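You operate a simulated robot arm through the tools that you are given. There is no shell and no other tool. Be economical: measure what you need, move in short steps, check, and stop when the job is done.

You are at the controls of a simulated two-armed robot. One attempt, no reset.

JOB
Pick up the bottle labelled "foam" from the top of the heel bench with one hand, pass it to the other hand and put it in the tissue tray. Set down upright: bottle.

The check looks at the end state, three seconds after you hand in, the way a careful person would. Anything else that was tipped, shoved, dropped, spilled or broken makes it a failure.

ROBOT AND FRAMES
Two 7-joint arms with two-finger parallel grippers on one trunk, on a base that drives. Base frame: it is fixed to the floor where the robot stands at the start and does not move with it; the origin is under the middle of the robot, x ahead of it, y to its left, z up. Readings come in m, degrees, newtons and seconds.
The left shoulder is at the start at [0.05, 0.168, 1.132], the right one opposite. With the tool pointing down near the work surface each hand reaches from about 0.18 to 0.66 m from the robot's upright axis, wherever it stands, measured 20 degrees to its own side. Places, roughly: tissue tray (28x19 cm) [0.48, 3.22, 0.9]. Payload 1.57 kg a hand.
Tool frame (each hand has its own): the origin (TCP) lies between the finger pads and is the grasp point; the fingertips stand 0.03 m ahead of it; z points along the fingers, y is the line along which they close. The gripper opens to 0.08 m. The fingers are 0.017 m wide and 0.012 m thick; the gripper's body (0.04 by 0.082 m) begins 0.08 m behind the TCP.
Orientation is that of the tool frame in the base frame, as a unit quaternion [x, y, z, w]. With the fingers straight down and closing along the base's y, the tool's x points along the base's -x, its y along +y and its z along -z.

CONTROLS
- The arms move only by the tool drive_tool. It takes "left_deltas", "right_deltas" or both (then of equal length, played together; a hand with none holds still); each is a list of rows, each an object of numbers (a shift or turn left out is 0, a gripper value left out holds the last): "x", "y", "z": the shift along the base's x, y, z in mm; "rx", "ry", "rz": the turn, a rotation vector about the base's x, y, z in degrees; "fingers": the finger opening in mm, from 0 to 80. In form: [{"x": .., "y": .., "z": .., "rx": .., "ry": .., "rz": .., "fingers": ..}, ...]. A call has 1 to 10 rows; each row shifts and turns the commanded pose from where the row before left it. A row lasts 0.2 s, in which the tool goes at most 0.05 m and 8.6 degrees; a call with a longer step from one row to the next is refused whole, and so is a gripper value outside its range. Where a pose cannot be reached the arm comes as near as it can. A force on the tool above 40 N (or 10 N above the force at the start of the call, whichever is more), or a blocked arm, ends the call early, and 0.2 s more pass. The fingers move at their own pace (about 0.045 m/s each) and stop on an object; they squeeze with about 33 N. The grip force told is the motor's: it shows also when the fingers shut on nothing. Time passes only in rows, and 0.2 s behind the last, so rows that do not move let the fingers close. It gives the time, the measured TCP pose, the force on the tool (base axes), the opening and the grip force at its end, in the units of the frame above (readings bear some noise), with the torque about the TCP (base axes, N m) and any sound that the robot's microphone picked up.
- Cameras (640 x 400 px; columns grow to the right, rows downward): "scene" is now at [0.1226, 0.0182, 1.33]; the picture's right is [0.21, -0.98, 0.00], its down [-0.67, -0.14, -0.73] and it looks along [0.71, 0.15, -0.68] (base axes); focal length 265 px, centre (320, 200). "left" rides on the left gripper at [0.072, 0.007, -0.122] in its tool frame; the picture's right is [-0.09, 1.00, 0.00], its down [-0.84, -0.08, -0.54] and it looks along [-0.54, -0.05, 0.84] (tool axes); focal length 238 px, centre (320, 200). "right" rides on the right gripper at [0.072, -0.007, -0.122] in its tool frame; the picture's right is [0.09, 1.00, 0.00], its down [-0.84, 0.08, -0.54] and it looks along [-0.54, 0.05, 0.84] (tool axes); focal length 238 px, centre (320, 200). There is no depth. A picture from a camera that has moved, and an enlarged one, comes with that camera's place and axes in the base frame and with its lens.
- grab_frame(camera): a new picture of that camera. No time passes.
- lift_body(by): slides the trunk up (or, below 0, down) by that many m; the arms and the scene camera ride with it, the base frame stays. It gives what a move gives, with no picture.
- base_move(legs): drives the robot by 1 to 6 legs, each [ahead, left, turn to the left] in m, m and degrees, along the robot's own axes; the way and the turn of a leg run together, so that a leg with both is an arc; at most 1.5 m and 180 degrees a leg. The arms and the cameras ride along, it lands a little off, and it stops where it bumps. It gives what a move gives.
- aim_head(pan, tilt): turns the head with the scene camera to pan (to the left, within 80 degrees either way) and tilt (down, from -29 to 69), counted from straight ahead of the robot. It gives what a move gives.
- close_up(camera, box): a new picture of the part [left, top, right, bottom] of that camera's present view, enlarged. No time passes.
- close_job(): hands the job in; it is judged then, once.

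Work in short steps. Places have to be worked out from the pictures, the camera data and where the tool is seen: move nearer, look again, correct. Check each grasp and each placing, and mend what went wrong. You have 120 turns and 108 pictures in all, those below and enlarged ones among them. Open the grippers and draw the arms clear of the work before you hand the job in, unless the task says otherwise; then end with one line.

The tools are called after "Call:" by a JSON object that holds its "method" and its "body". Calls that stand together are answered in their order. drive_tool: Moves the arms, as the interface text tells. Its arguments: {"type":"object","properties":{"left_deltas":{"type":"array","items":{"type":"object","properties":{"x":{"type":"number"},"y":{"type":"number"},"z":{"type":"number"},"rx":{"type":"number"},"ry":{"type":"number"},"rz":{"type":"number"},"fingers":{"type":"number"}}}},"right_deltas":{"type":"array","items":{"type":"object","properties":{"x":{"type":"number"},"y":{"type":"number"},"z":{"type":"number"},"rx":{"type":"number"},"ry":{"type":"number"},"rz":{"type":"number"},"fingers":{"type":"number"}}}}},"required":[]} The other tools are called the same way: lift_body (by) slides the trunk up or down; base_move (legs) drives the base; aim_head (pan, tilt) turns the head that bears the scene camera; grab_frame (camera) takes a picture; close_up (camera, box) takes an enlarged picture of a part of a camera's view; close_job () hands the job in.

At the start:

```text
clock: 0.0
left_position: [0.4579, 0.2802, 1.0831]
left_tcp_rot: [-0.001, 1.0, -0.001, 0.0]
left_contact_force: [0.0, -0.9, 0.1]
left_wrist_torque: [0.0, 0.0, -0.01]
left_grip_width: 0.08
left_gripper_force: 0.1
right_position: [0.3336, -0.0996, 1.1213]
right_tcp_rot: [0.0, 1.0, 0.0, 0.0]
right_contact_force: [-0.7, -0.3, 0.4]
right_wrist_torque: [0.0, 0.06, 0.03]
right_grip_width: 0.0798
right_gripper_force: 0.1
trunk travel left (down, up): [-0.3, 0.143]
robot x, y, heading: [-0.0012, -0.0047, -0.3]
head pan, tilt: [11.9, 43.2]
```

scene: 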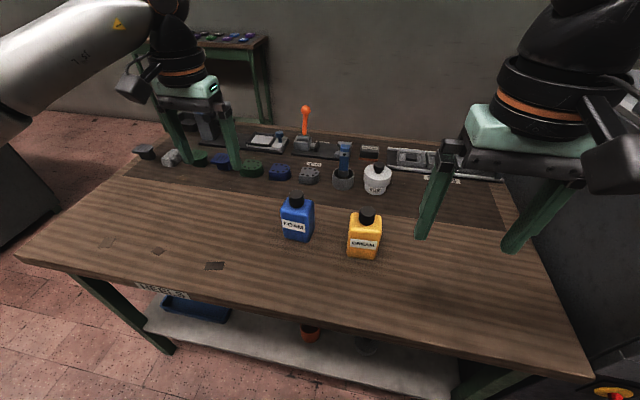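
right: 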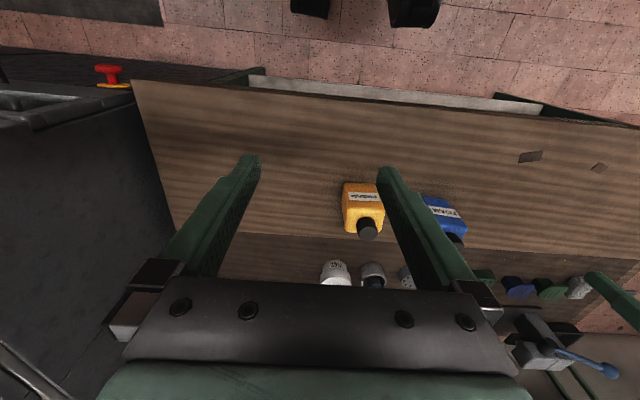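
left: 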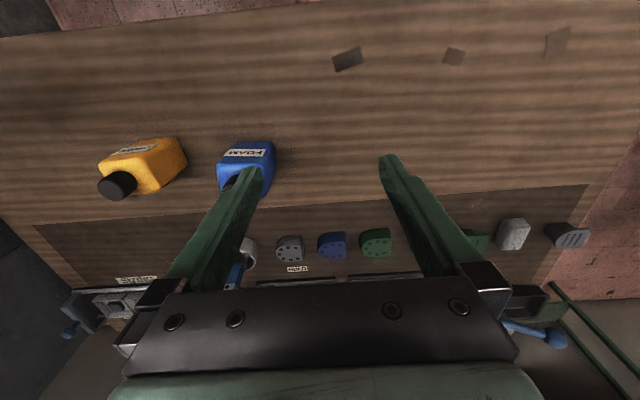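

I see a blue and a yellow bottle; I'll zoom in to read the labels.

Call:
{"method": "close_up", "body": {"camera": "scene", "box": [240, 160, 420, 272]}}

Call:
{"method": "close_up", "body": {"camera": "left", "box": [80, 100, 300, 238]}}

```text
3.56 times, centred on (330, 216) of scene
camera zoom: at [0.1226, 0.0182, 1.33], right [0.21, -0.98, 0.0], down [-0.67, -0.14, -0.73], along [0.71, 0.15, -0.68], focal length 944 px, centre (284, 143)
```

zoom: 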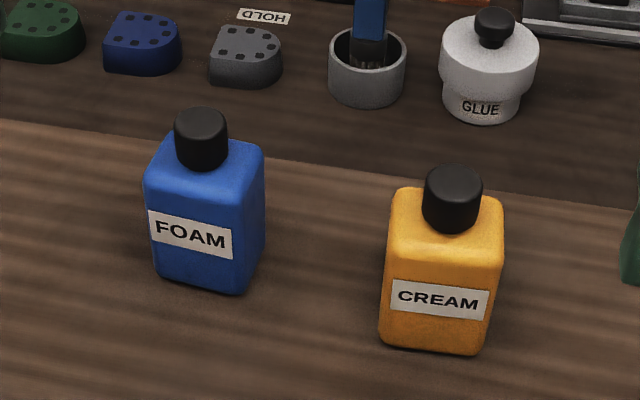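

```text
2.90 times, centred on (190, 169) of left
camera zoom: at [0.3877, 0.2863, 1.2055], right [0.09, 1.0, 0.0], down [0.84, -0.08, 0.54], along [0.54, -0.05, -0.84], focal length 691 px, centre (697, 290)
```

zoom: 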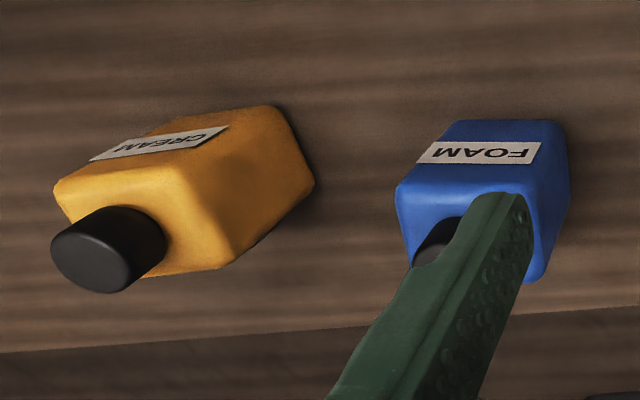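

The foam bottle is the blue one, at about (0.537, 0.16), body roughly 6 x 3.6 cm and about 0.14 tall with its cap. Next I look towards the tray on the left.

Call:
{"method": "aim_head", "body": {"pan": 78, "tilt": 15}}

Call:
{"method": "grab_frame", "body": {"camera": "scene"}}

```text
clock: 1.4
left_position: [0.4573, 0.2807, 1.0826]
left_tcp_rot: [-0.001, 1.0, -0.001, 0.0]
left_contact_force: [-0.7, 0.1, -0.1]
left_wrist_torque: [-0.02, 0.0, -0.01]
left_grip_width: 0.0799
left_gripper_force: 0.1
right_position: [0.3324, -0.1003, 1.1213]
right_tcp_rot: [0.0, 1.0, 0.0, 0.0]
right_contact_force: [-0.1, -0.2, 0.0]
right_wrist_torque: [0.01, -0.01, 0.02]
right_grip_width: 0.0803
right_gripper_force: 0.1
trunk travel left (down, up): [-0.3, 0.143]
robot x, y, heading: [0.0017, 0.0004, -0.0]
head pan, tilt: [78.0, 15.0]
```

```text
102 pictures are left
camera scene: at [0.0611, 0.0926, 1.3741], right [0.98, -0.21, 0.0], down [-0.05, -0.25, -0.97], along [0.2, 0.94, -0.26], focal length 265 px, centre (320, 200)
```

scene: 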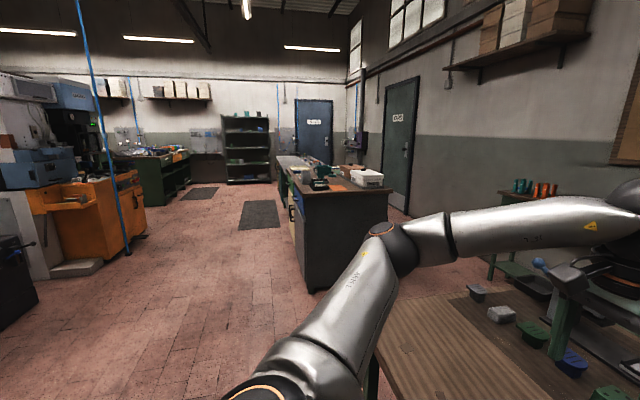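

The dark cabinet ahead-left seems to carry the tray; zooming in.

Call:
{"method": "close_up", "body": {"camera": "scene", "box": [265, 140, 405, 228]}}

```text
4.55 times, centred on (335, 184) of scene
camera zoom: at [0.0611, 0.0926, 1.3741], right [0.98, -0.21, 0.0], down [-0.05, -0.25, -0.97], along [0.2, 0.94, -0.26], focal length 1206 px, centre (252, 273)
```

zoom: 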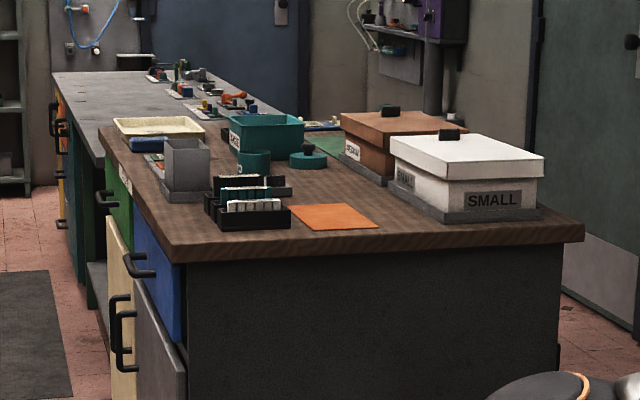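

The cream-coloured shallow tray on the left bench matches the given place, and is reachable by driving left ~3.2 m. The left hand will take the bottle's upper part, tilted from the left. First I turn the left hand −90° about z and bring it left of the bottle, and re-aim the head.

Call:
{"method": "drive_tool", "body": {"left_deltas": [{"x": 4, "y": 8, "rz": -8.5}, {"x": 4, "y": 8, "rz": -8.5}, {"x": 4, "y": 8, "rz": -8.5}, {"x": 4, "y": 8, "rz": -8.5}, {"x": 4, "y": 8, "rz": -8.5}, {"x": 4, "y": 8, "rz": -8.5}, {"x": 4, "y": 8, "rz": -8.5}, {"x": 4, "y": 8, "rz": -8.5}, {"x": 4, "y": 8, "rz": -8.5}, {"x": 4, "y": 8, "rz": -8.5}]}}

Call:
{"method": "aim_head", "body": {"pan": 14, "tilt": 45}}

Call:
{"method": "grab_frame", "body": {"camera": "scene"}}

Call:
{"method": "grab_frame", "body": {"camera": "left"}}

```text
clock: 3.6
left_position: [0.2923, 0.156, 1.0596]
left_tcp_rot: [0.675, 0.738, 0.0, 0.0]
left_contact_force: [0.2, 0.6, -0.7]
left_wrist_torque: [-0.02, 0.0, 0.0]
left_grip_width: 0.0803
left_gripper_force: 0.1
left hand out of reach, approached as far as the arm can: row 4, 5, 6, 7, 8, 9, 10
right_position: [0.3321, -0.1004, 1.1216]
right_tcp_rot: [0.0, 1.0, 0.0, 0.0]
right_contact_force: [0.0, -0.5, -0.2]
right_wrist_torque: [-0.01, 0.0, -0.01]
right_grip_width: 0.0798
right_gripper_force: 0.1
trunk travel left (down, up): [-0.3, 0.143]
robot x, y, heading: [-0.0006, -0.0007, 0.1]
head pan, tilt: [78.0, 15.0]
```

```text
clock: 4.9
left_position: [0.2932, 0.1565, 1.0606]
left_tcp_rot: [0.674, 0.739, 0.0, 0.0]
left_contact_force: [-0.4, -0.6, -0.5]
left_wrist_torque: [0.02, -0.02, 0.01]
left_grip_width: 0.0802
left_gripper_force: 0.1
right_position: [0.3328, -0.1014, 1.121]
right_tcp_rot: [0.0, 1.0, 0.001, -0.001]
right_contact_force: [0.2, 1.3, -0.9]
right_wrist_torque: [0.04, 0.02, 0.02]
right_grip_width: 0.0798
right_gripper_force: 0.0
trunk travel left (down, up): [-0.3, 0.143]
robot x, y, heading: [-0.0015, -0.0042, -0.1]
head pan, tilt: [14.0, 45.0]
```

```text
100 pictures are left
camera scene: at [0.1205, 0.0209, 1.3274], right [0.24, -0.97, 0.0], down [-0.69, -0.17, -0.71], along [0.69, 0.17, -0.71], focal length 265 px, centre (320, 200)
```

scene: 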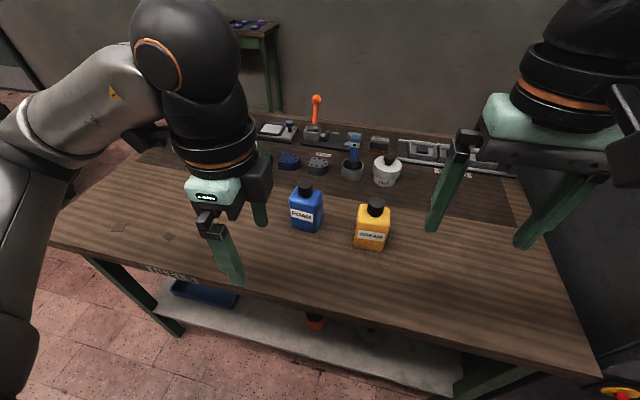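

```text
99 pictures are left
camera left: at [0.2943, 0.2276, 1.1836], right [1.0, 0.0, 0.0], down [0.0, -0.84, 0.54], along [0.0, -0.54, -0.84], focal length 238 px, centre (320, 200)
```

left: 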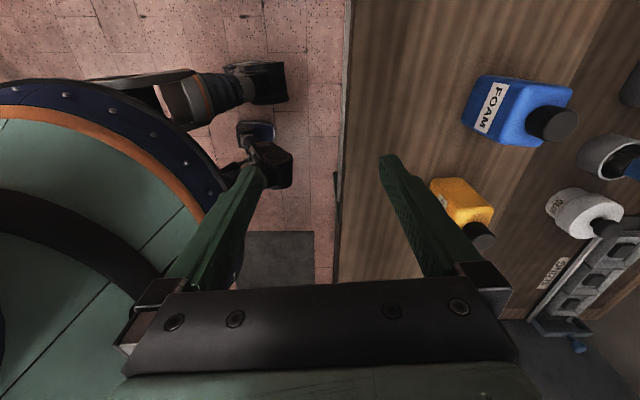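

That roll is near a joint limit and the arm drifted back towards the body. I unwind it and will try the opposite roll (+90°).

Call:
{"method": "drive_tool", "body": {"left_deltas": [{"rz": 8.5}, {"rz": 8.5}, {"rz": 8.5}, {"rz": 8.5}, {"rz": 8.5}, {"rz": 8.5}, {"rz": 8.5}, {"rz": 8.5}, {"rz": 8.5}, {"rz": 8.5}]}}

```text
clock: 7.1
left_position: [0.294, 0.156, 1.0603]
left_tcp_rot: [-0.002, 1.0, -0.001, 0.0]
left_contact_force: [0.2, 0.4, 0.7]
left_wrist_torque: [-0.03, 0.01, 0.05]
left_grip_width: 0.08
left_gripper_force: 0.0
right_position: [0.3323, -0.1, 1.1218]
right_tcp_rot: [0.0, 1.0, 0.001, 0.0]
right_contact_force: [-0.8, 0.6, -0.8]
right_wrist_torque: [0.04, 0.0, 0.0]
right_grip_width: 0.08
right_gripper_force: 0.0
trunk travel left (down, up): [-0.3, 0.143]
robot x, y, heading: [0.0006, 0.0018, -0.1]
head pan, tilt: [14.0, 45.0]
```

Unwound. Now rolling the other way while moving out to the left-front.

Call:
{"method": "drive_tool", "body": {"left_deltas": [{"x": 15, "y": 17, "rz": 8.5}, {"x": 15, "y": 17, "rz": 8.5}, {"x": 15, "y": 17, "rz": 8.5}, {"x": 15, "y": 17, "rz": 8.5}, {"x": 15, "y": 17, "rz": 8.5}, {"x": 15, "y": 17, "rz": 8.5}, {"x": 15, "y": 17, "rz": 8.5}, {"x": 15, "y": 17, "rz": 8.5}, {"x": 15, "y": 17, "rz": 8.5}, {"x": 15, "y": 17, "rz": 8.5}]}}

```text
clock: 9.3
left_position: [0.4453, 0.3254, 1.0581]
left_tcp_rot: [-0.677, 0.736, 0.0, 0.0]
left_contact_force: [-0.3, -1.0, -0.9]
left_wrist_torque: [0.01, -0.03, -0.02]
left_grip_width: 0.0799
left_gripper_force: 0.1
right_position: [0.3323, -0.0991, 1.1225]
right_tcp_rot: [0.0, 1.0, 0.001, 0.0]
right_contact_force: [-0.3, 0.3, 0.4]
right_wrist_torque: [0.0, 0.01, 0.02]
right_grip_width: 0.08
right_gripper_force: 0.0
trunk travel left (down, up): [-0.3, 0.143]
robot x, y, heading: [0.0012, -0.0018, 0.0]
head pan, tilt: [14.0, 45.0]
```

Good, reachable. Now finish the yaw and tilt 45° to point at the bottle from the left, at a standoff.

Call:
{"method": "drive_tool", "body": {"left_deltas": [{"rz": 5.2, "x": 10}, {"x": 14, "rx": -7.5}, {"x": 14, "rx": -7.5}, {"x": 14, "rx": -7.5}, {"x": 14, "rx": -7.5, "z": -10}, {"x": 14, "rx": -7.5, "z": -10}, {"x": 12, "rx": -7.5, "z": -10}]}}

Call:
{"method": "grab_frame", "body": {"camera": "left"}}

Call:
{"method": "grab_frame", "body": {"camera": "scene"}}

```text
clock: 10.9
left_position: [0.5331, 0.3257, 1.0299]
left_tcp_rot: [0.655, -0.651, 0.271, 0.271]
left_contact_force: [-0.9, 0.1, 0.0]
left_wrist_torque: [0.01, 0.01, 0.01]
left_grip_width: 0.0798
left_gripper_force: 0.1
right_position: [0.334, -0.0992, 1.1213]
right_tcp_rot: [0.0, 1.0, 0.0, 0.0]
right_contact_force: [0.0, 0.5, 0.2]
right_wrist_torque: [-0.04, -0.02, 0.0]
right_grip_width: 0.08
right_gripper_force: 0.0
trunk travel left (down, up): [-0.3, 0.143]
robot x, y, heading: [0.0014, -0.0012, 0.1]
head pan, tilt: [14.0, 45.0]
```

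```text
98 pictures are left
camera left: at [0.5284, 0.3606, 1.1681], right [-1.0, 0.06, -0.06], down [0.07, 0.97, -0.21], along [0.05, -0.21, -0.98], focal length 238 px, centre (320, 200)
```

left: 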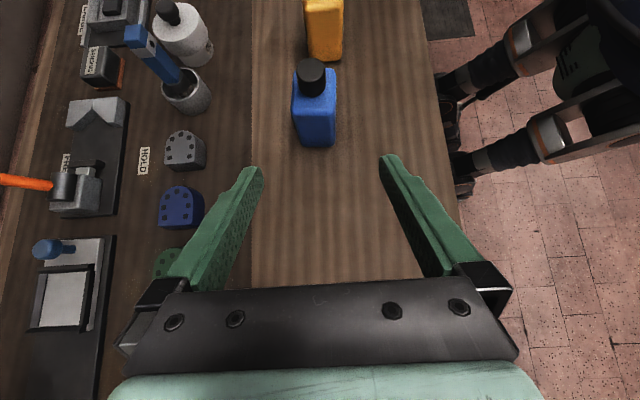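

```text
97 pictures are left
camera scene: at [0.1208, 0.021, 1.3273], right [0.24, -0.97, 0.0], down [-0.69, -0.17, -0.71], along [0.69, 0.17, -0.71], focal length 265 px, centre (320, 200)
```

scene: 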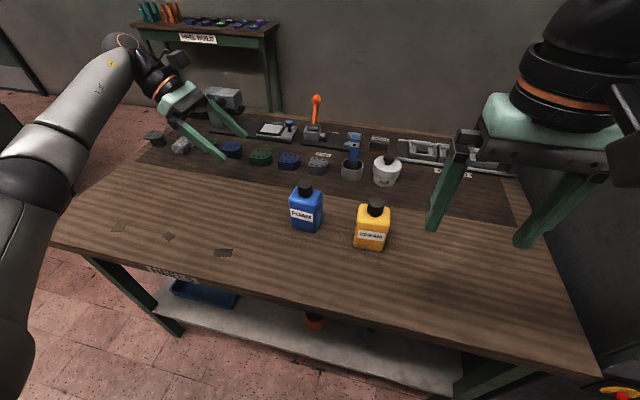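

The hand is well placed. I zoom on the bottle to measure its sides and yaw.

Call:
{"method": "close_up", "body": {"camera": "left", "box": [260, 30, 380, 160]}}

```text
3.08 times, centred on (320, 95) of left
camera zoom: at [0.5284, 0.3606, 1.1681], right [-1.0, 0.06, -0.06], down [0.07, 0.97, -0.21], along [0.05, -0.21, -0.98], focal length 733 px, centre (320, 523)
```

zoom: 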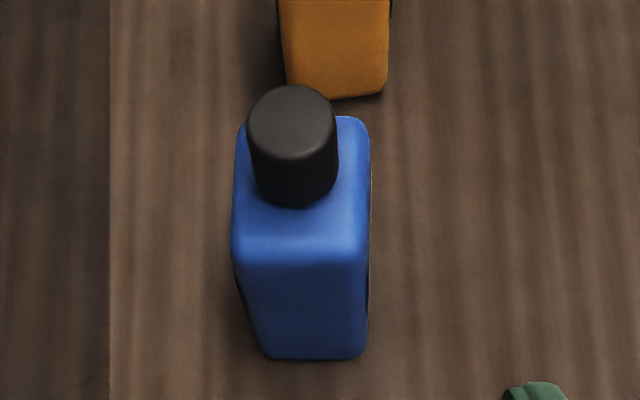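

Measured: body x 0.519–0.570 (5 cm, fits), y 0.128–0.191, shoulder z≈0.90, centre ≈(0.545, 0.160). I approach along the tool axis to just short of it.

Call:
{"method": "drive_tool", "body": {"left_deltas": [{"x": 12, "y": -20, "z": -19}, {"y": -20, "z": -19}, {"y": -20, "z": -19}, {"y": -20, "z": -19}, {"y": -20, "z": -19}]}}

Call:
{"method": "grab_frame", "body": {"camera": "left"}}

Call:
{"method": "grab_frame", "body": {"camera": "scene"}}

```text
clock: 12.1
left_position: [0.5463, 0.2238, 0.934]
left_tcp_rot: [0.656, -0.651, 0.271, 0.27]
left_contact_force: [0.1, 0.2, -0.4]
left_wrist_torque: [-0.03, -0.01, 0.01]
left_grip_width: 0.08
left_gripper_force: 0.1
right_position: [0.3328, -0.1005, 1.1223]
right_tcp_rot: [0.0, 1.0, -0.001, 0.001]
right_contact_force: [-0.2, -0.4, -0.1]
right_wrist_torque: [0.0, 0.01, 0.01]
right_grip_width: 0.08
right_gripper_force: 0.1
trunk travel left (down, up): [-0.3, 0.143]
robot x, y, heading: [-0.0033, 0.0011, 0.2]
head pan, tilt: [14.0, 45.0]
```

```text
95 pictures are left
camera left: at [0.541, 0.2595, 1.0713], right [-1.0, 0.06, -0.06], down [0.07, 0.98, -0.21], along [0.05, -0.21, -0.98], focal length 238 px, centre (320, 200)
```

left: 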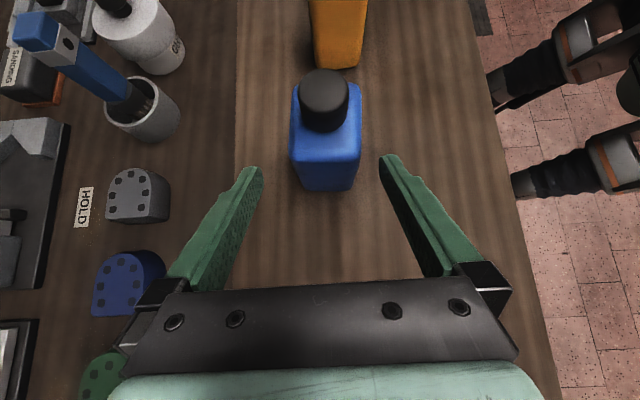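

```text
94 pictures are left
camera scene: at [0.1206, 0.0208, 1.3274], right [0.24, -0.97, 0.0], down [-0.69, -0.17, -0.71], along [0.69, 0.17, -0.71], focal length 265 px, centre (320, 200)
```

scene: 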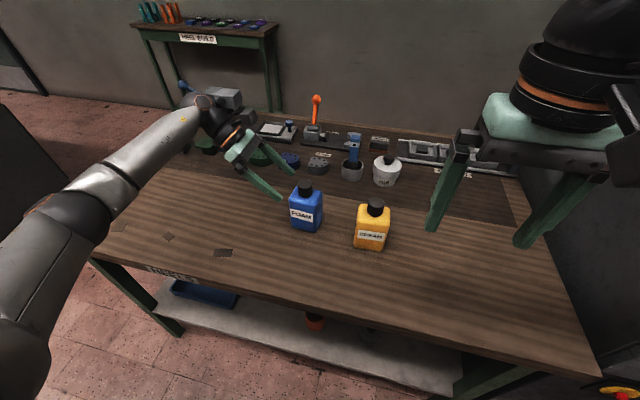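

The bottle is centred between the fingers. I advance to the grasp pose.

Call:
{"method": "drive_tool", "body": {"left_deltas": [{"y": -15, "z": -15}, {"y": -15, "z": -15}, {"y": -13, "z": -14}]}}

Call:
{"method": "grab_frame", "body": {"camera": "left"}}

Call:
{"method": "close_up", "body": {"camera": "scene", "box": [220, 150, 400, 262]}}

```text
clock: 12.9
left_position: [0.5472, 0.1799, 0.8897]
left_tcp_rot: [0.655, -0.652, 0.27, 0.271]
left_contact_force: [-0.6, 0.3, 0.9]
left_wrist_torque: [-0.01, 0.0, 0.01]
left_grip_width: 0.0799
left_gripper_force: 0.1
right_position: [0.3323, -0.1005, 1.122]
right_tcp_rot: [0.0, 1.0, 0.0, 0.0]
right_contact_force: [0.0, -0.3, 0.7]
right_wrist_torque: [0.0, -0.02, 0.01]
right_grip_width: 0.0798
right_gripper_force: 0.0
trunk travel left (down, up): [-0.3, 0.143]
robot x, y, heading: [0.0022, 0.0009, -0.1]
head pan, tilt: [14.0, 45.0]
```

```text
93 pictures are left
camera left: at [0.542, 0.2149, 1.0278], right [-1.0, 0.06, -0.06], down [0.07, 0.98, -0.21], along [0.05, -0.21, -0.98], focal length 238 px, centre (320, 200)
```

left: 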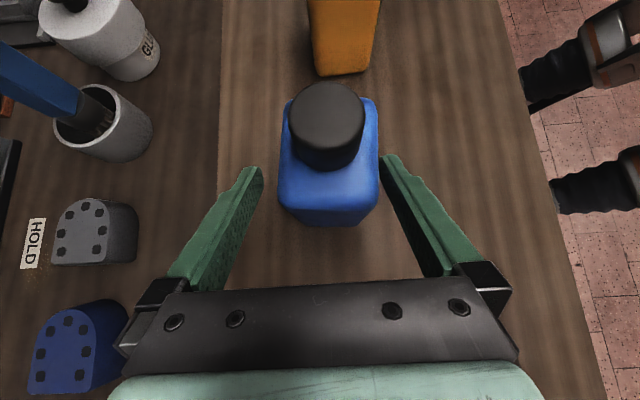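

```text
3.56 times, centred on (310, 206) of scene
camera zoom: at [0.1206, 0.0208, 1.3274], right [0.24, -0.97, 0.0], down [-0.69, -0.17, -0.71], along [0.69, 0.17, -0.71], focal length 944 px, centre (356, 179)
```

zoom: 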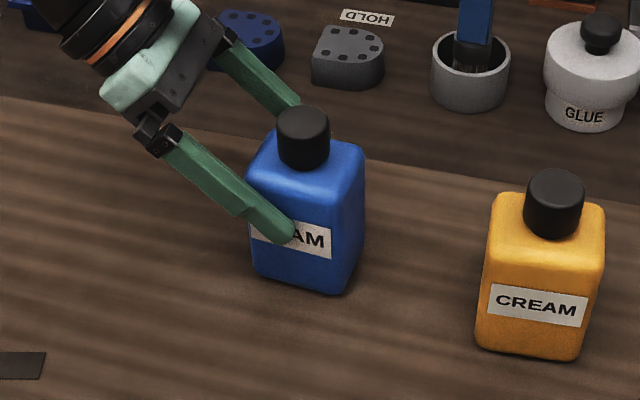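

Fingertips straddle the upper body; small x correction of −4 mm, then close.

Call:
{"method": "drive_tool", "body": {"left_deltas": [{"x": -4}, {"fingers": 40}, {"fingers": 40}, {"fingers": 30}, {"fingers": 30}]}}

Call:
{"method": "close_up", "body": {"camera": "scene", "box": [220, 150, 400, 262]}}

```text
clock: 14.1
left_position: [0.5424, 0.1821, 0.8908]
left_tcp_rot: [0.655, -0.652, 0.27, 0.27]
left_contact_force: [-0.1, 0.0, 1.1]
left_wrist_torque: [-0.23, -0.11, -0.02]
left_grip_width: 0.0575
left_gripper_force: 32.7
right_position: [0.3328, -0.1009, 1.1213]
right_tcp_rot: [0.001, 1.0, 0.001, 0.0]
right_contact_force: [0.4, 0.6, 0.1]
right_wrist_torque: [0.01, -0.02, 0.03]
right_grip_width: 0.0798
right_gripper_force: 0.0
trunk travel left (down, up): [-0.3, 0.143]
robot x, y, heading: [-0.0049, -0.0025, 0.0]
head pan, tilt: [14.0, 45.0]
```

```text
3.56 times, centred on (310, 206) of scene
camera zoom: at [0.1204, 0.0208, 1.3274], right [0.24, -0.97, 0.0], down [-0.69, -0.17, -0.71], along [0.69, 0.17, -0.71], focal length 944 px, centre (356, 179)
```

zoom: 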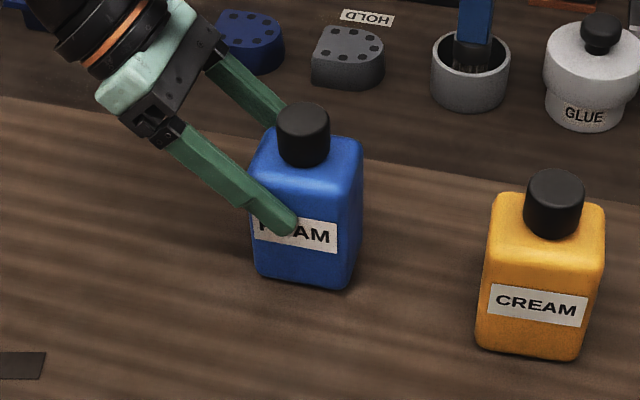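

Gripped at 57 mm opening with 33 N. Lift slowly.

Call:
{"method": "drive_tool", "body": {"left_deltas": [{"z": 10}, {"z": 20}, {"z": 30}, {"z": 30}, {"z": 30}]}}

Call:
{"method": "grab_frame", "body": {"camera": "scene"}}

```text
clock: 15.3
left_position: [0.5447, 0.1812, 1.0109]
left_tcp_rot: [0.656, -0.651, 0.27, 0.271]
left_contact_force: [-0.5, 0.5, -4.1]
left_wrist_torque: [0.1, -0.03, -0.02]
left_grip_width: 0.0575
left_gripper_force: 33.1
right_position: [0.3332, -0.0997, 1.1222]
right_tcp_rot: [-0.001, 1.0, 0.0, 0.0]
right_contact_force: [0.8, -0.6, 0.2]
right_wrist_torque: [-0.03, -0.06, -0.01]
right_grip_width: 0.0803
right_gripper_force: 0.0
trunk travel left (down, up): [-0.3, 0.143]
robot x, y, heading: [-0.0011, -0.0039, 0.1]
head pan, tilt: [14.0, 45.0]
```

```text
90 pictures are left
camera scene: at [0.1207, 0.0208, 1.3273], right [0.24, -0.97, 0.0], down [-0.69, -0.17, -0.71], along [0.69, 0.17, -0.71], focal length 265 px, centre (320, 200)
```

scene: 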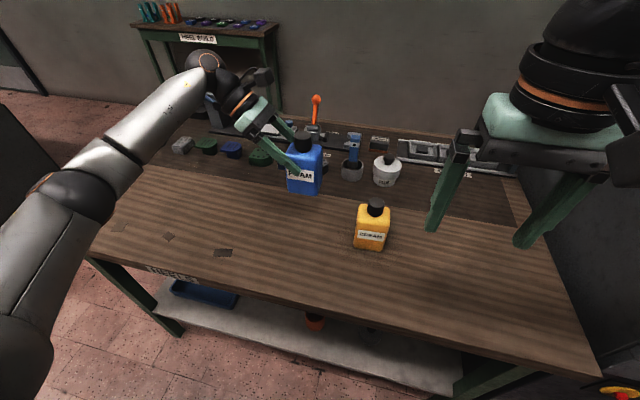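

Bottle is held, about 0.45 kg. Now prepare the right hand, mirrored: roll −90° while moving out to the right.

Call:
{"method": "drive_tool", "body": {"right_deltas": [{"x": 10, "y": -18, "rz": -8.5}, {"x": 10, "y": -18, "rz": -8.5}, {"x": 10, "y": -18, "rz": -8.5}, {"x": 10, "y": -18, "rz": -8.5}, {"x": 10, "y": -18, "rz": -8.5}, {"x": 10, "y": -18, "rz": -8.5}, {"x": 10, "y": -18, "rz": -8.5}, {"x": 10, "y": -18, "rz": -8.5}, {"x": 10, "y": -18, "rz": -8.5}, {"x": 10, "y": -18, "rz": -8.5}]}}

Call:
{"method": "drive_tool", "body": {"right_deltas": [{"rz": -5}, {"rx": 7.5}, {"rx": 7.5}, {"rx": 7.5}, {"rx": 7.5}, {"rx": 7.5}, {"rx": 7.5}], "left_deltas": [{"x": -14, "y": -19, "z": 7}, {"x": -14, "y": -19, "z": 7}, {"x": -14, "y": -19, "z": 7}, {"x": -14, "y": -19, "z": 7}, {"x": -14, "y": -19, "z": 7}, {"x": -14, "y": -19, "z": 7}, {"x": -11, "y": -17, "z": 7}]}}

Call:
{"method": "grab_frame", "body": {"camera": "scene"}}

Call:
{"method": "grab_frame", "body": {"camera": "right"}}

```text
clock: 17.5
left_position: [0.545, 0.1803, 1.0101]
left_tcp_rot: [0.655, -0.652, 0.27, 0.271]
left_contact_force: [0.9, 0.7, -4.4]
left_wrist_torque: [0.1, 0.02, 0.02]
left_grip_width: 0.0576
left_gripper_force: 32.8
right_position: [0.4351, -0.281, 1.1203]
right_tcp_rot: [0.677, 0.736, 0.0, 0.0]
right_contact_force: [-0.4, -0.6, -0.6]
right_wrist_torque: [0.01, -0.02, -0.01]
right_grip_width: 0.0798
right_gripper_force: 0.0
trunk travel left (down, up): [-0.3, 0.143]
robot x, y, heading: [-0.0019, -0.0006, 0.4]
head pan, tilt: [14.0, 45.0]
```

```text
clock: 19.1
left_position: [0.4494, 0.0504, 1.0592]
left_tcp_rot: [0.655, -0.651, 0.271, 0.271]
left_contact_force: [0.2, 0.6, -3.4]
left_wrist_torque: [0.09, 0.04, -0.02]
left_grip_width: 0.0574
left_gripper_force: 33.1
right_position: [0.4338, -0.28, 1.1212]
right_tcp_rot: [0.653, 0.653, 0.272, -0.271]
right_contact_force: [0.0, -0.1, -0.4]
right_wrist_torque: [0.02, -0.03, 0.02]
right_grip_width: 0.08
right_gripper_force: 0.0
trunk travel left (down, up): [-0.3, 0.143]
robot x, y, heading: [0.0011, 0.0004, 0.1]
head pan, tilt: [14.0, 45.0]
```

```text
89 pictures are left
camera scene: at [0.1207, 0.0204, 1.3274], right [0.24, -0.97, 0.0], down [-0.69, -0.17, -0.71], along [0.69, 0.17, -0.71], focal length 265 px, centre (320, 200)
```

scene: 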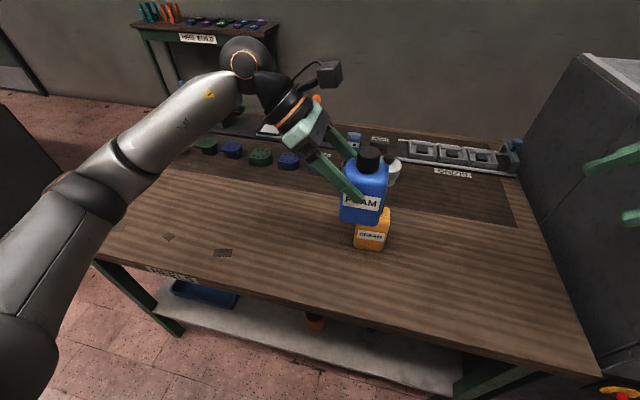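

```text
88 pictures are left
camera right: at [0.4266, -0.3183, 1.2574], right [1.0, 0.06, 0.07], down [0.08, -0.97, -0.21], along [0.05, 0.21, -0.98], focal length 238 px, centre (320, 200)
```

right: 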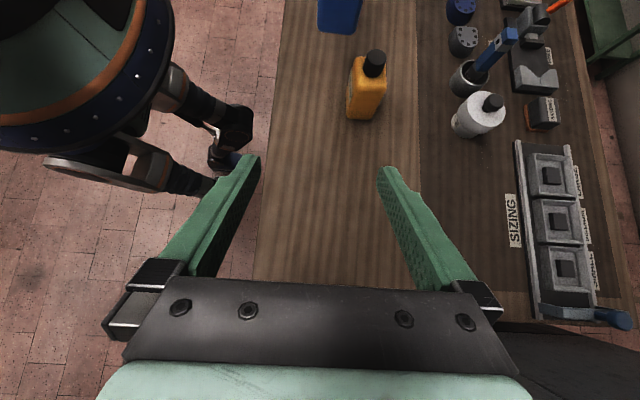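

Left hand holds the bottle at centre ≈(0.449, 0.028), bottom ≈0.968. I bring the right hand to a standoff on its own 45° axis.

Call:
{"method": "drive_tool", "body": {"right_deltas": [{"x": 3, "y": 28}, {"x": 3, "y": 28}, {"x": 3, "y": 28}, {"x": 3, "y": 28}, {"x": 3, "y": 28, "z": -7}, {"y": 28, "z": -10}, {"y": 28, "z": -10}]}}

Call:
{"method": "grab_frame", "body": {"camera": "right"}}

Call:
{"method": "grab_frame", "body": {"camera": "scene"}}

```text
clock: 20.7
left_position: [0.4483, 0.0506, 1.0584]
left_tcp_rot: [0.655, -0.651, 0.27, 0.271]
left_contact_force: [0.7, 0.0, -4.1]
left_wrist_torque: [0.08, 0.01, 0.0]
left_grip_width: 0.0579
left_gripper_force: 33.0
right_position: [0.4476, -0.0814, 1.0922]
right_tcp_rot: [0.653, 0.654, 0.269, -0.271]
right_contact_force: [-0.1, 0.5, -1.0]
right_wrist_torque: [0.02, 0.0, -0.01]
right_grip_width: 0.0802
right_gripper_force: 0.0
trunk travel left (down, up): [-0.3, 0.143]
robot x, y, heading: [0.003, -0.005, 0.1]
head pan, tilt: [14.0, 45.0]
```

```text
87 pictures are left
camera right: at [0.4416, -0.1181, 1.2291], right [1.0, 0.06, 0.06], down [0.08, -0.97, -0.21], along [0.05, 0.21, -0.98], focal length 238 px, centre (320, 200)
```

right: 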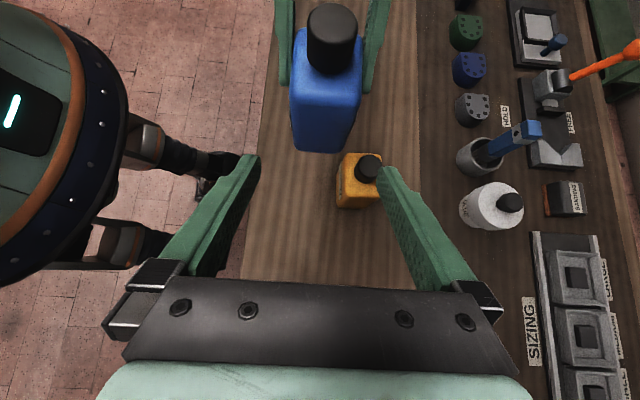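

```text
86 pictures are left
camera scene: at [0.1209, 0.0212, 1.3273], right [0.24, -0.97, 0.0], down [-0.69, -0.17, -0.71], along [0.69, 0.17, -0.71], focal length 265 px, centre (320, 200)
```

scene: 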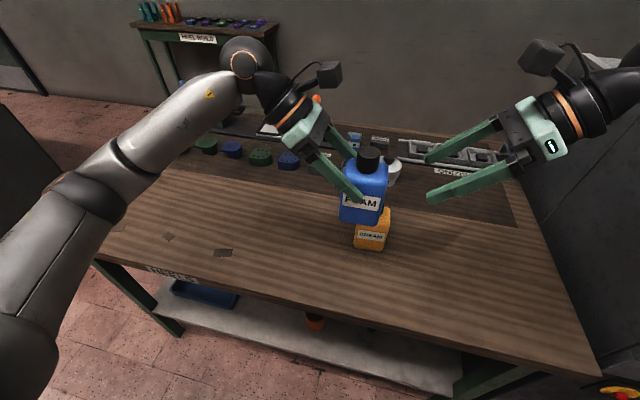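

Aligned. Advance in the diagonal half way, then check.

Call:
{"method": "drive_tool", "body": {"right_deltas": [{"y": 13, "x": 2}, {"y": 13}, {"y": 15, "z": -15}, {"y": 15, "z": -15}]}}

Call:
{"method": "grab_frame", "body": {"camera": "right"}}

Call:
{"method": "close_up", "body": {"camera": "scene", "box": [220, 30, 540, 230]}}

```text
clock: 21.7
left_position: [0.4487, 0.0505, 1.0599]
left_tcp_rot: [0.654, -0.652, 0.27, 0.272]
left_contact_force: [-0.1, 0.2, -4.7]
left_wrist_torque: [0.04, -0.02, 0.01]
left_grip_width: 0.0578
left_gripper_force: 33.0
right_position: [0.4495, -0.027, 1.0653]
right_tcp_rot: [0.653, 0.653, 0.27, -0.271]
right_contact_force: [-0.2, -0.4, 0.5]
right_wrist_torque: [0.0, -0.01, -0.01]
right_grip_width: 0.0803
right_gripper_force: 0.1
trunk travel left (down, up): [-0.3, 0.143]
robot x, y, heading: [0.003, -0.0009, 0.3]
head pan, tilt: [14.0, 45.0]
```

```text
85 pictures are left
camera right: at [0.4428, -0.0637, 1.2005], right [1.0, 0.07, 0.07], down [0.08, -0.98, -0.21], along [0.05, 0.21, -0.98], focal length 238 px, centre (320, 200)
```

right: 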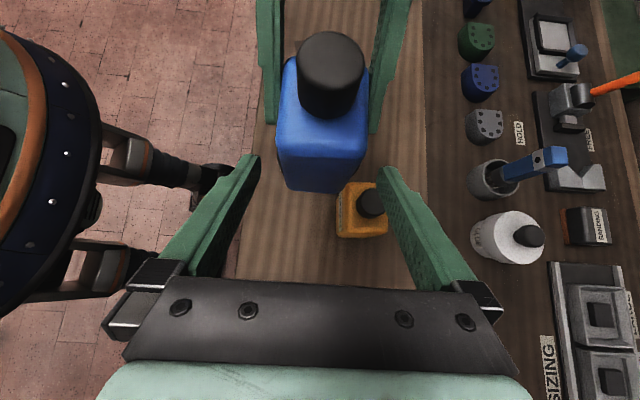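

```text
2.00 times, centred on (380, 130) of scene
camera zoom: at [0.1209, 0.021, 1.3273], right [0.24, -0.97, 0.0], down [-0.69, -0.17, -0.71], along [0.69, 0.17, -0.71], focal length 531 px, centre (200, 340)
```

zoom: 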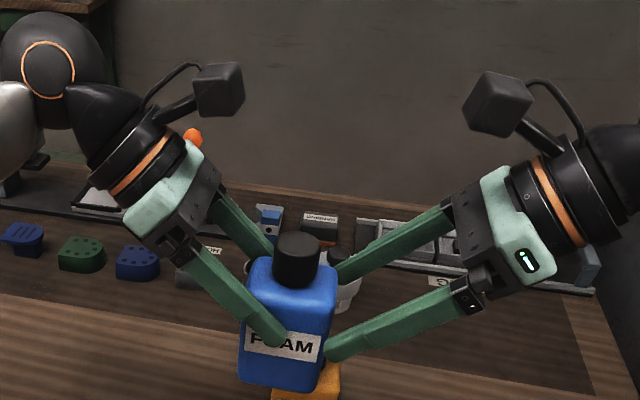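

Cameras remain well apart and the bottle is straddled. Complete the approach.

Call:
{"method": "drive_tool", "body": {"right_deltas": [{"y": 14, "z": -14}, {"y": 13, "z": -13}, {"y": 13, "z": -13}]}}

Call:
{"method": "grab_frame", "body": {"camera": "right"}}

Call:
{"method": "close_up", "body": {"camera": "scene", "box": [260, 90, 500, 250]}}

```text
clock: 22.5
left_position: [0.4483, 0.0503, 1.0593]
left_tcp_rot: [0.655, -0.652, 0.27, 0.271]
left_contact_force: [0.0, 0.3, -3.4]
left_wrist_torque: [0.05, 0.0, 0.0]
left_grip_width: 0.0577
left_gripper_force: 33.0
right_position: [0.4508, 0.0146, 1.0232]
right_tcp_rot: [0.653, 0.653, 0.271, -0.271]
right_contact_force: [-0.7, 0.1, -0.3]
right_wrist_torque: [0.0, 0.03, -0.02]
right_grip_width: 0.0802
right_gripper_force: 0.0
trunk travel left (down, up): [-0.3, 0.143]
robot x, y, heading: [0.0008, -0.0005, 0.2]
head pan, tilt: [14.0, 45.0]
```

```text
83 pictures are left
camera right: at [0.4444, -0.023, 1.1599], right [1.0, 0.06, 0.07], down [0.08, -0.97, -0.21], along [0.05, 0.21, -0.98], focal length 238 px, centre (320, 200)
```

right: 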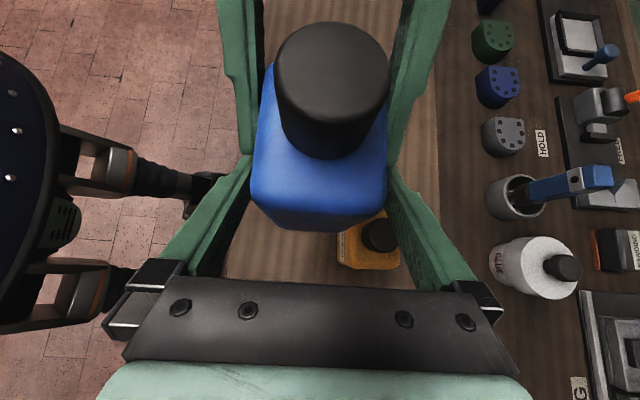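

```text
2.50 times, centred on (380, 170) of scene
camera zoom: at [0.1209, 0.021, 1.3273], right [0.24, -0.97, 0.0], down [-0.69, -0.17, -0.71], along [0.69, 0.17, -0.71], focal length 663 px, centre (170, 275)
```

zoom: 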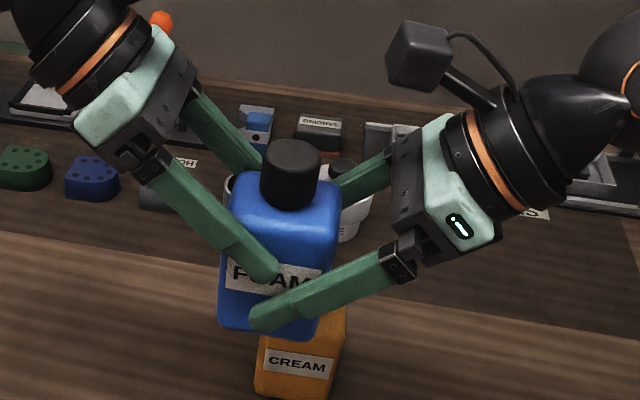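

The right fingertip may come close to the left fingertip on closing; shift the right hand 6 mm out and 4 mm down for clearance, then close.

Call:
{"method": "drive_tool", "body": {"right_deltas": [{"y": -6, "z": -4, "x": -2}, {}]}}

Call:
{"method": "drive_tool", "body": {"right_deltas": [{"fingers": 64}, {"fingers": 58}, {"fingers": 50}, {"fingers": 40}, {"fingers": 30}, {"fingers": 30}]}}

Call:
{"method": "close_up", "body": {"camera": "scene", "box": [260, 90, 500, 250]}}

Call:
{"method": "grab_frame", "body": {"camera": "right"}}

```text
clock: 23.1
left_position: [0.4485, 0.0504, 1.0596]
left_tcp_rot: [0.655, -0.652, 0.269, 0.272]
left_contact_force: [-0.5, 0.5, -3.4]
left_wrist_torque: [0.11, -0.01, 0.0]
left_grip_width: 0.0577
left_gripper_force: 33.4
right_position: [0.4484, 0.0086, 1.0188]
right_tcp_rot: [0.653, 0.653, 0.271, -0.271]
right_contact_force: [-0.5, -0.1, 0.3]
right_wrist_torque: [0.02, -0.01, 0.0]
right_grip_width: 0.0802
right_gripper_force: 0.0
trunk travel left (down, up): [-0.3, 0.143]
robot x, y, heading: [0.0005, -0.0022, 0.0]
head pan, tilt: [14.0, 45.0]
```

```text
clock: 24.5
left_position: [0.4479, 0.0495, 1.0597]
left_tcp_rot: [0.655, -0.652, 0.27, 0.27]
left_contact_force: [-2.1, 1.9, -3.2]
left_wrist_torque: [-0.05, -0.36, -0.44]
left_grip_width: 0.0579
left_gripper_force: 32.9
right_position: [0.4468, 0.0074, 1.0201]
right_tcp_rot: [0.653, 0.653, 0.27, -0.272]
right_contact_force: [2.5, -0.7, -0.6]
right_wrist_torque: [0.16, 0.43, 0.36]
right_grip_width: 0.0577
right_gripper_force: 33.9
trunk travel left (down, up): [-0.3, 0.143]
robot x, y, heading: [0.0036, -0.0004, -0.1]
head pan, tilt: [14.0, 45.0]
```

```text
2.50 times, centred on (380, 170) of scene
camera zoom: at [0.1208, 0.0209, 1.3273], right [0.24, -0.97, 0.0], down [-0.69, -0.17, -0.71], along [0.69, 0.17, -0.71], focal length 663 px, centre (170, 275)
```

zoom: 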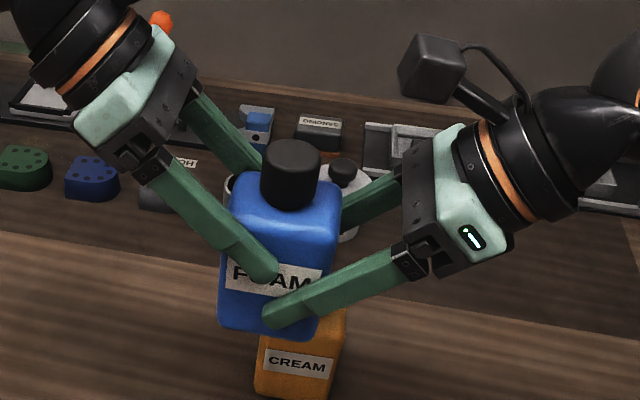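

```text
80 pictures are left
camera right: at [0.4418, -0.0303, 1.1557], right [1.0, 0.07, 0.06], down [0.08, -0.97, -0.21], along [0.05, 0.21, -0.98], focal length 238 px, centre (320, 200)
```

right: 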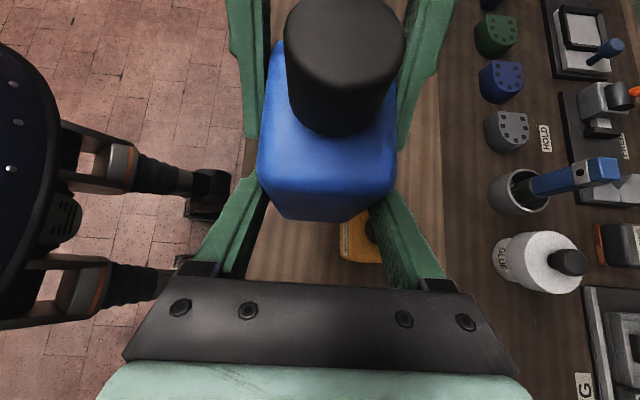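

Both hands hold it with low internal forces. Release left gently and withdraw it along its axis.

Call:
{"method": "drive_tool", "body": {"left_deltas": [{"fingers": 62}, {"fingers": 80}, {"fingers": 80}, {"fingers": 80}]}}

Call:
{"method": "drive_tool", "body": {"left_deltas": [{"y": 10, "z": 10}, {"y": 20, "z": 20}, {"y": 25, "z": 25}, {"y": 30, "z": 20}, {"y": 30, "z": 10}, {"y": 30}, {"y": 30}]}}

Call:
{"method": "grab_frame", "body": {"camera": "scene"}}

Call:
{"method": "grab_frame", "body": {"camera": "right"}}

```text
clock: 25.5
left_position: [0.4489, 0.0494, 1.0589]
left_tcp_rot: [0.655, -0.652, 0.27, 0.272]
left_contact_force: [0.1, -1.3, -0.2]
left_wrist_torque: [0.0, 0.0, -0.02]
left_grip_width: 0.08
left_gripper_force: 0.0
right_position: [0.4483, 0.0073, 1.0196]
right_tcp_rot: [0.653, 0.654, 0.27, -0.271]
right_contact_force: [0.8, -0.2, -0.1]
right_wrist_torque: [-0.07, 0.02, 0.01]
right_grip_width: 0.0578
right_gripper_force: 32.4
trunk travel left (down, up): [-0.3, 0.143]
robot x, y, heading: [-0.0004, 0.0006, 0.1]
head pan, tilt: [14.0, 45.0]
```

```text
clock: 27.1
left_position: [0.4498, 0.2277, 1.1421]
left_tcp_rot: [0.654, -0.652, 0.271, 0.272]
left_contact_force: [-0.5, 0.1, -0.4]
left_wrist_torque: [0.02, 0.01, 0.01]
left_grip_width: 0.08
left_gripper_force: 0.1
right_position: [0.4473, 0.0068, 1.0201]
right_tcp_rot: [0.653, 0.654, 0.271, -0.27]
right_contact_force: [-0.7, 0.7, 0.2]
right_wrist_torque: [-0.12, 0.02, 0.02]
right_grip_width: 0.058
right_gripper_force: 33.1
trunk travel left (down, up): [-0.3, 0.143]
robot x, y, heading: [0.0022, 0.0003, 0.1]
head pan, tilt: [14.0, 45.0]
```

```text
79 pictures are left
camera scene: at [0.1207, 0.0212, 1.3273], right [0.24, -0.97, 0.0], down [-0.69, -0.17, -0.71], along [0.69, 0.17, -0.71], focal length 265 px, centre (320, 200)
```

scene: 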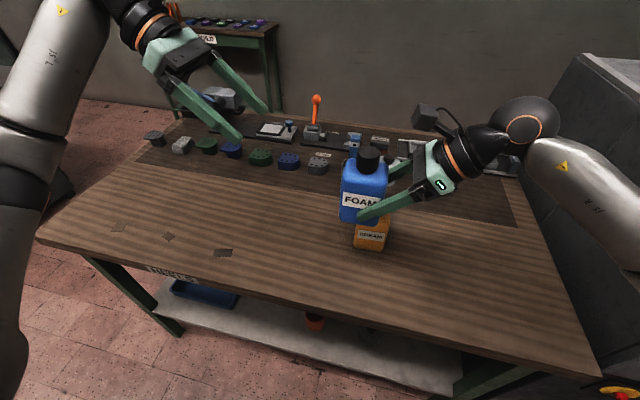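

```text
78 pictures are left
camera right: at [0.4417, -0.03, 1.1557], right [1.0, 0.07, 0.06], down [0.08, -0.98, -0.21], along [0.05, 0.21, -0.98], focal length 238 px, centre (320, 200)
```

right: 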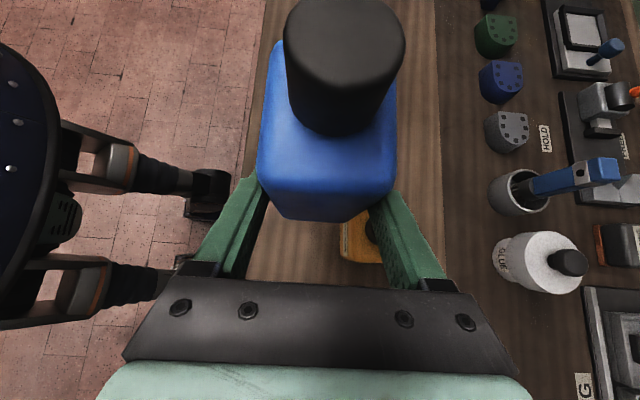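

The right hand now holds the bottle alone and the left is clear. I raise the right hand a bit, then back away from the bench and drive left along the aisle.

Call:
{"method": "drive_tool", "body": {"right_deltas": [{"z": 15}, {"z": 20}, {"z": 20}, {"z": 20}]}}

Call:
{"method": "base_move", "body": {"legs": [[-0.3, 0, 0], [0, 1.3, 0]]}}

Call:
{"method": "aim_head", "body": {"pan": 60, "tilt": 25}}

Call:
{"method": "grab_frame", "body": {"camera": "scene"}}

```text
clock: 28.1
left_position: [0.4497, 0.2273, 1.1409]
left_tcp_rot: [0.655, -0.651, 0.271, 0.27]
left_contact_force: [0.8, -0.3, 0.9]
left_wrist_torque: [0.0, 0.01, -0.01]
left_grip_width: 0.0801
left_gripper_force: 0.0
right_position: [0.4473, 0.0061, 1.0971]
right_tcp_rot: [0.654, 0.653, 0.27, -0.271]
right_contact_force: [-0.2, 0.3, -3.9]
right_wrist_torque: [-0.08, 0.0, 0.03]
right_grip_width: 0.0579
right_gripper_force: 33.6
trunk travel left (down, up): [-0.3, 0.143]
robot x, y, heading: [-0.0013, 0.0003, -0.1]
head pan, tilt: [14.0, 45.0]
```

```text
clock: 36.3
left_position: [0.1429, 1.5235, 1.1426]
left_tcp_rot: [0.656, -0.652, 0.269, 0.271]
left_contact_force: [0.1, -0.8, -0.2]
left_wrist_torque: [0.01, -0.03, 0.01]
left_grip_width: 0.0801
left_gripper_force: 0.0
right_position: [0.1415, 1.3019, 1.0972]
right_tcp_rot: [0.653, 0.653, 0.27, -0.271]
right_contact_force: [0.5, -0.2, -3.8]
right_wrist_torque: [-0.13, -0.03, 0.01]
right_grip_width: 0.0576
right_gripper_force: 32.9
trunk travel left (down, up): [-0.3, 0.143]
robot x, y, heading: [-0.308, 1.2957, -0.0]
head pan, tilt: [14.0, 45.0]
```

```text
clock: 37.4
left_position: [0.1428, 1.5225, 1.1415]
left_tcp_rot: [0.656, -0.651, 0.271, 0.27]
left_contact_force: [-0.9, 0.1, -0.5]
left_wrist_torque: [0.01, -0.03, 0.0]
left_grip_width: 0.08
left_gripper_force: 0.0
right_position: [0.1399, 1.3018, 1.0973]
right_tcp_rot: [0.653, 0.654, 0.27, -0.27]
right_contact_force: [0.1, -0.3, -3.6]
right_wrist_torque: [-0.09, 0.01, 0.01]
right_grip_width: 0.0579
right_gripper_force: 32.6
trunk travel left (down, up): [-0.3, 0.143]
robot x, y, heading: [-0.3093, 1.2947, -0.1]
head pan, tilt: [60.0, 25.0]
```

```text
77 pictures are left
camera scene: at [-0.2196, 1.3767, 1.3579], right [0.87, -0.5, 0.0], down [-0.21, -0.37, -0.91], along [0.45, 0.79, -0.42], focal length 265 px, centre (320, 200)
```

scene: 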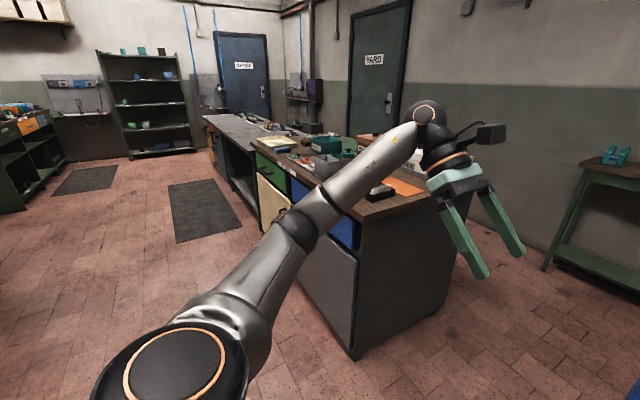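

Aisle is clear. Drive a further 1.35 m left and look at the tray.

Call:
{"method": "base_move", "body": {"legs": [[0, 1.35, 0]]}}

Call:
{"method": "aim_head", "body": {"pan": 35, "tilt": 35}}

Call:
{"method": "grab_frame", "body": {"camera": "scene"}}

```text
clock: 44.0
left_position: [0.1539, 2.8288, 1.1415]
left_tcp_rot: [-0.651, 0.656, -0.268, -0.272]
left_contact_force: [-0.3, 0.0, 1.0]
left_wrist_torque: [0.02, 0.01, 0.02]
left_grip_width: 0.08
left_gripper_force: 0.1
right_position: [0.1493, 2.6081, 1.0972]
right_tcp_rot: [0.658, 0.649, 0.272, -0.269]
right_contact_force: [-0.1, 0.2, -3.7]
right_wrist_torque: [-0.11, -0.02, 0.03]
right_grip_width: 0.0579
right_gripper_force: 32.9
trunk travel left (down, up): [-0.3, 0.143]
robot x, y, heading: [-0.3019, 2.6084, -0.9]
head pan, tilt: [60.0, 25.0]
```

```text
clock: 44.9
left_position: [0.1547, 2.828, 1.1421]
left_tcp_rot: [-0.65, 0.656, -0.268, -0.272]
left_contact_force: [-0.1, -0.1, -0.8]
left_wrist_torque: [0.02, 0.0, -0.03]
left_grip_width: 0.0799
left_gripper_force: 0.2
right_position: [0.1486, 2.6079, 1.0973]
right_tcp_rot: [0.658, 0.648, 0.273, -0.269]
right_contact_force: [-0.3, -0.6, -3.1]
right_wrist_torque: [-0.09, -0.01, -0.01]
right_grip_width: 0.0578
right_gripper_force: 32.9
trunk travel left (down, up): [-0.3, 0.143]
robot x, y, heading: [-0.2978, 2.61, -0.7]
head pan, tilt: [35.0, 35.0]
```

```text
76 pictures are left
camera scene: at [-0.1848, 2.6585, 1.3422], right [0.56, -0.83, 0.0], down [-0.47, -0.32, -0.82], along [0.68, 0.46, -0.57], focal length 265 px, centre (320, 200)
```

scene: 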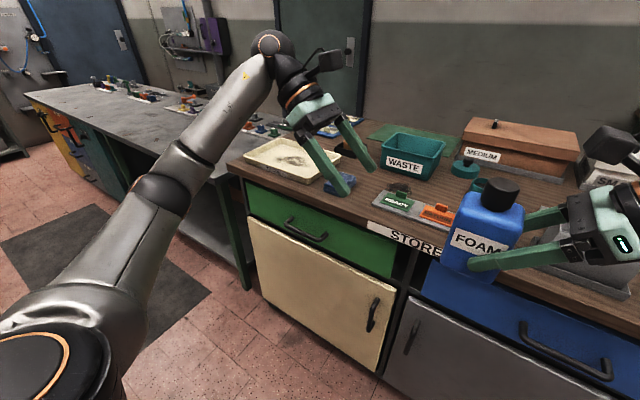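

The cream tray is visible. Zooming to check its contents and walls.

Call:
{"method": "close_up", "body": {"camera": "scene", "box": [230, 110, 450, 248]}}

```text
2.90 times, centred on (340, 179) of scene
camera zoom: at [-0.1848, 2.6585, 1.3422], right [0.56, -0.83, 0.0], down [-0.47, -0.32, -0.82], along [0.68, 0.46, -0.57], focal length 769 px, centre (262, 261)
```

zoom: 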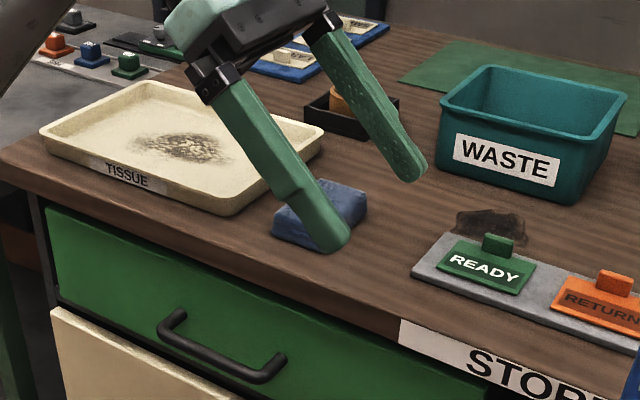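

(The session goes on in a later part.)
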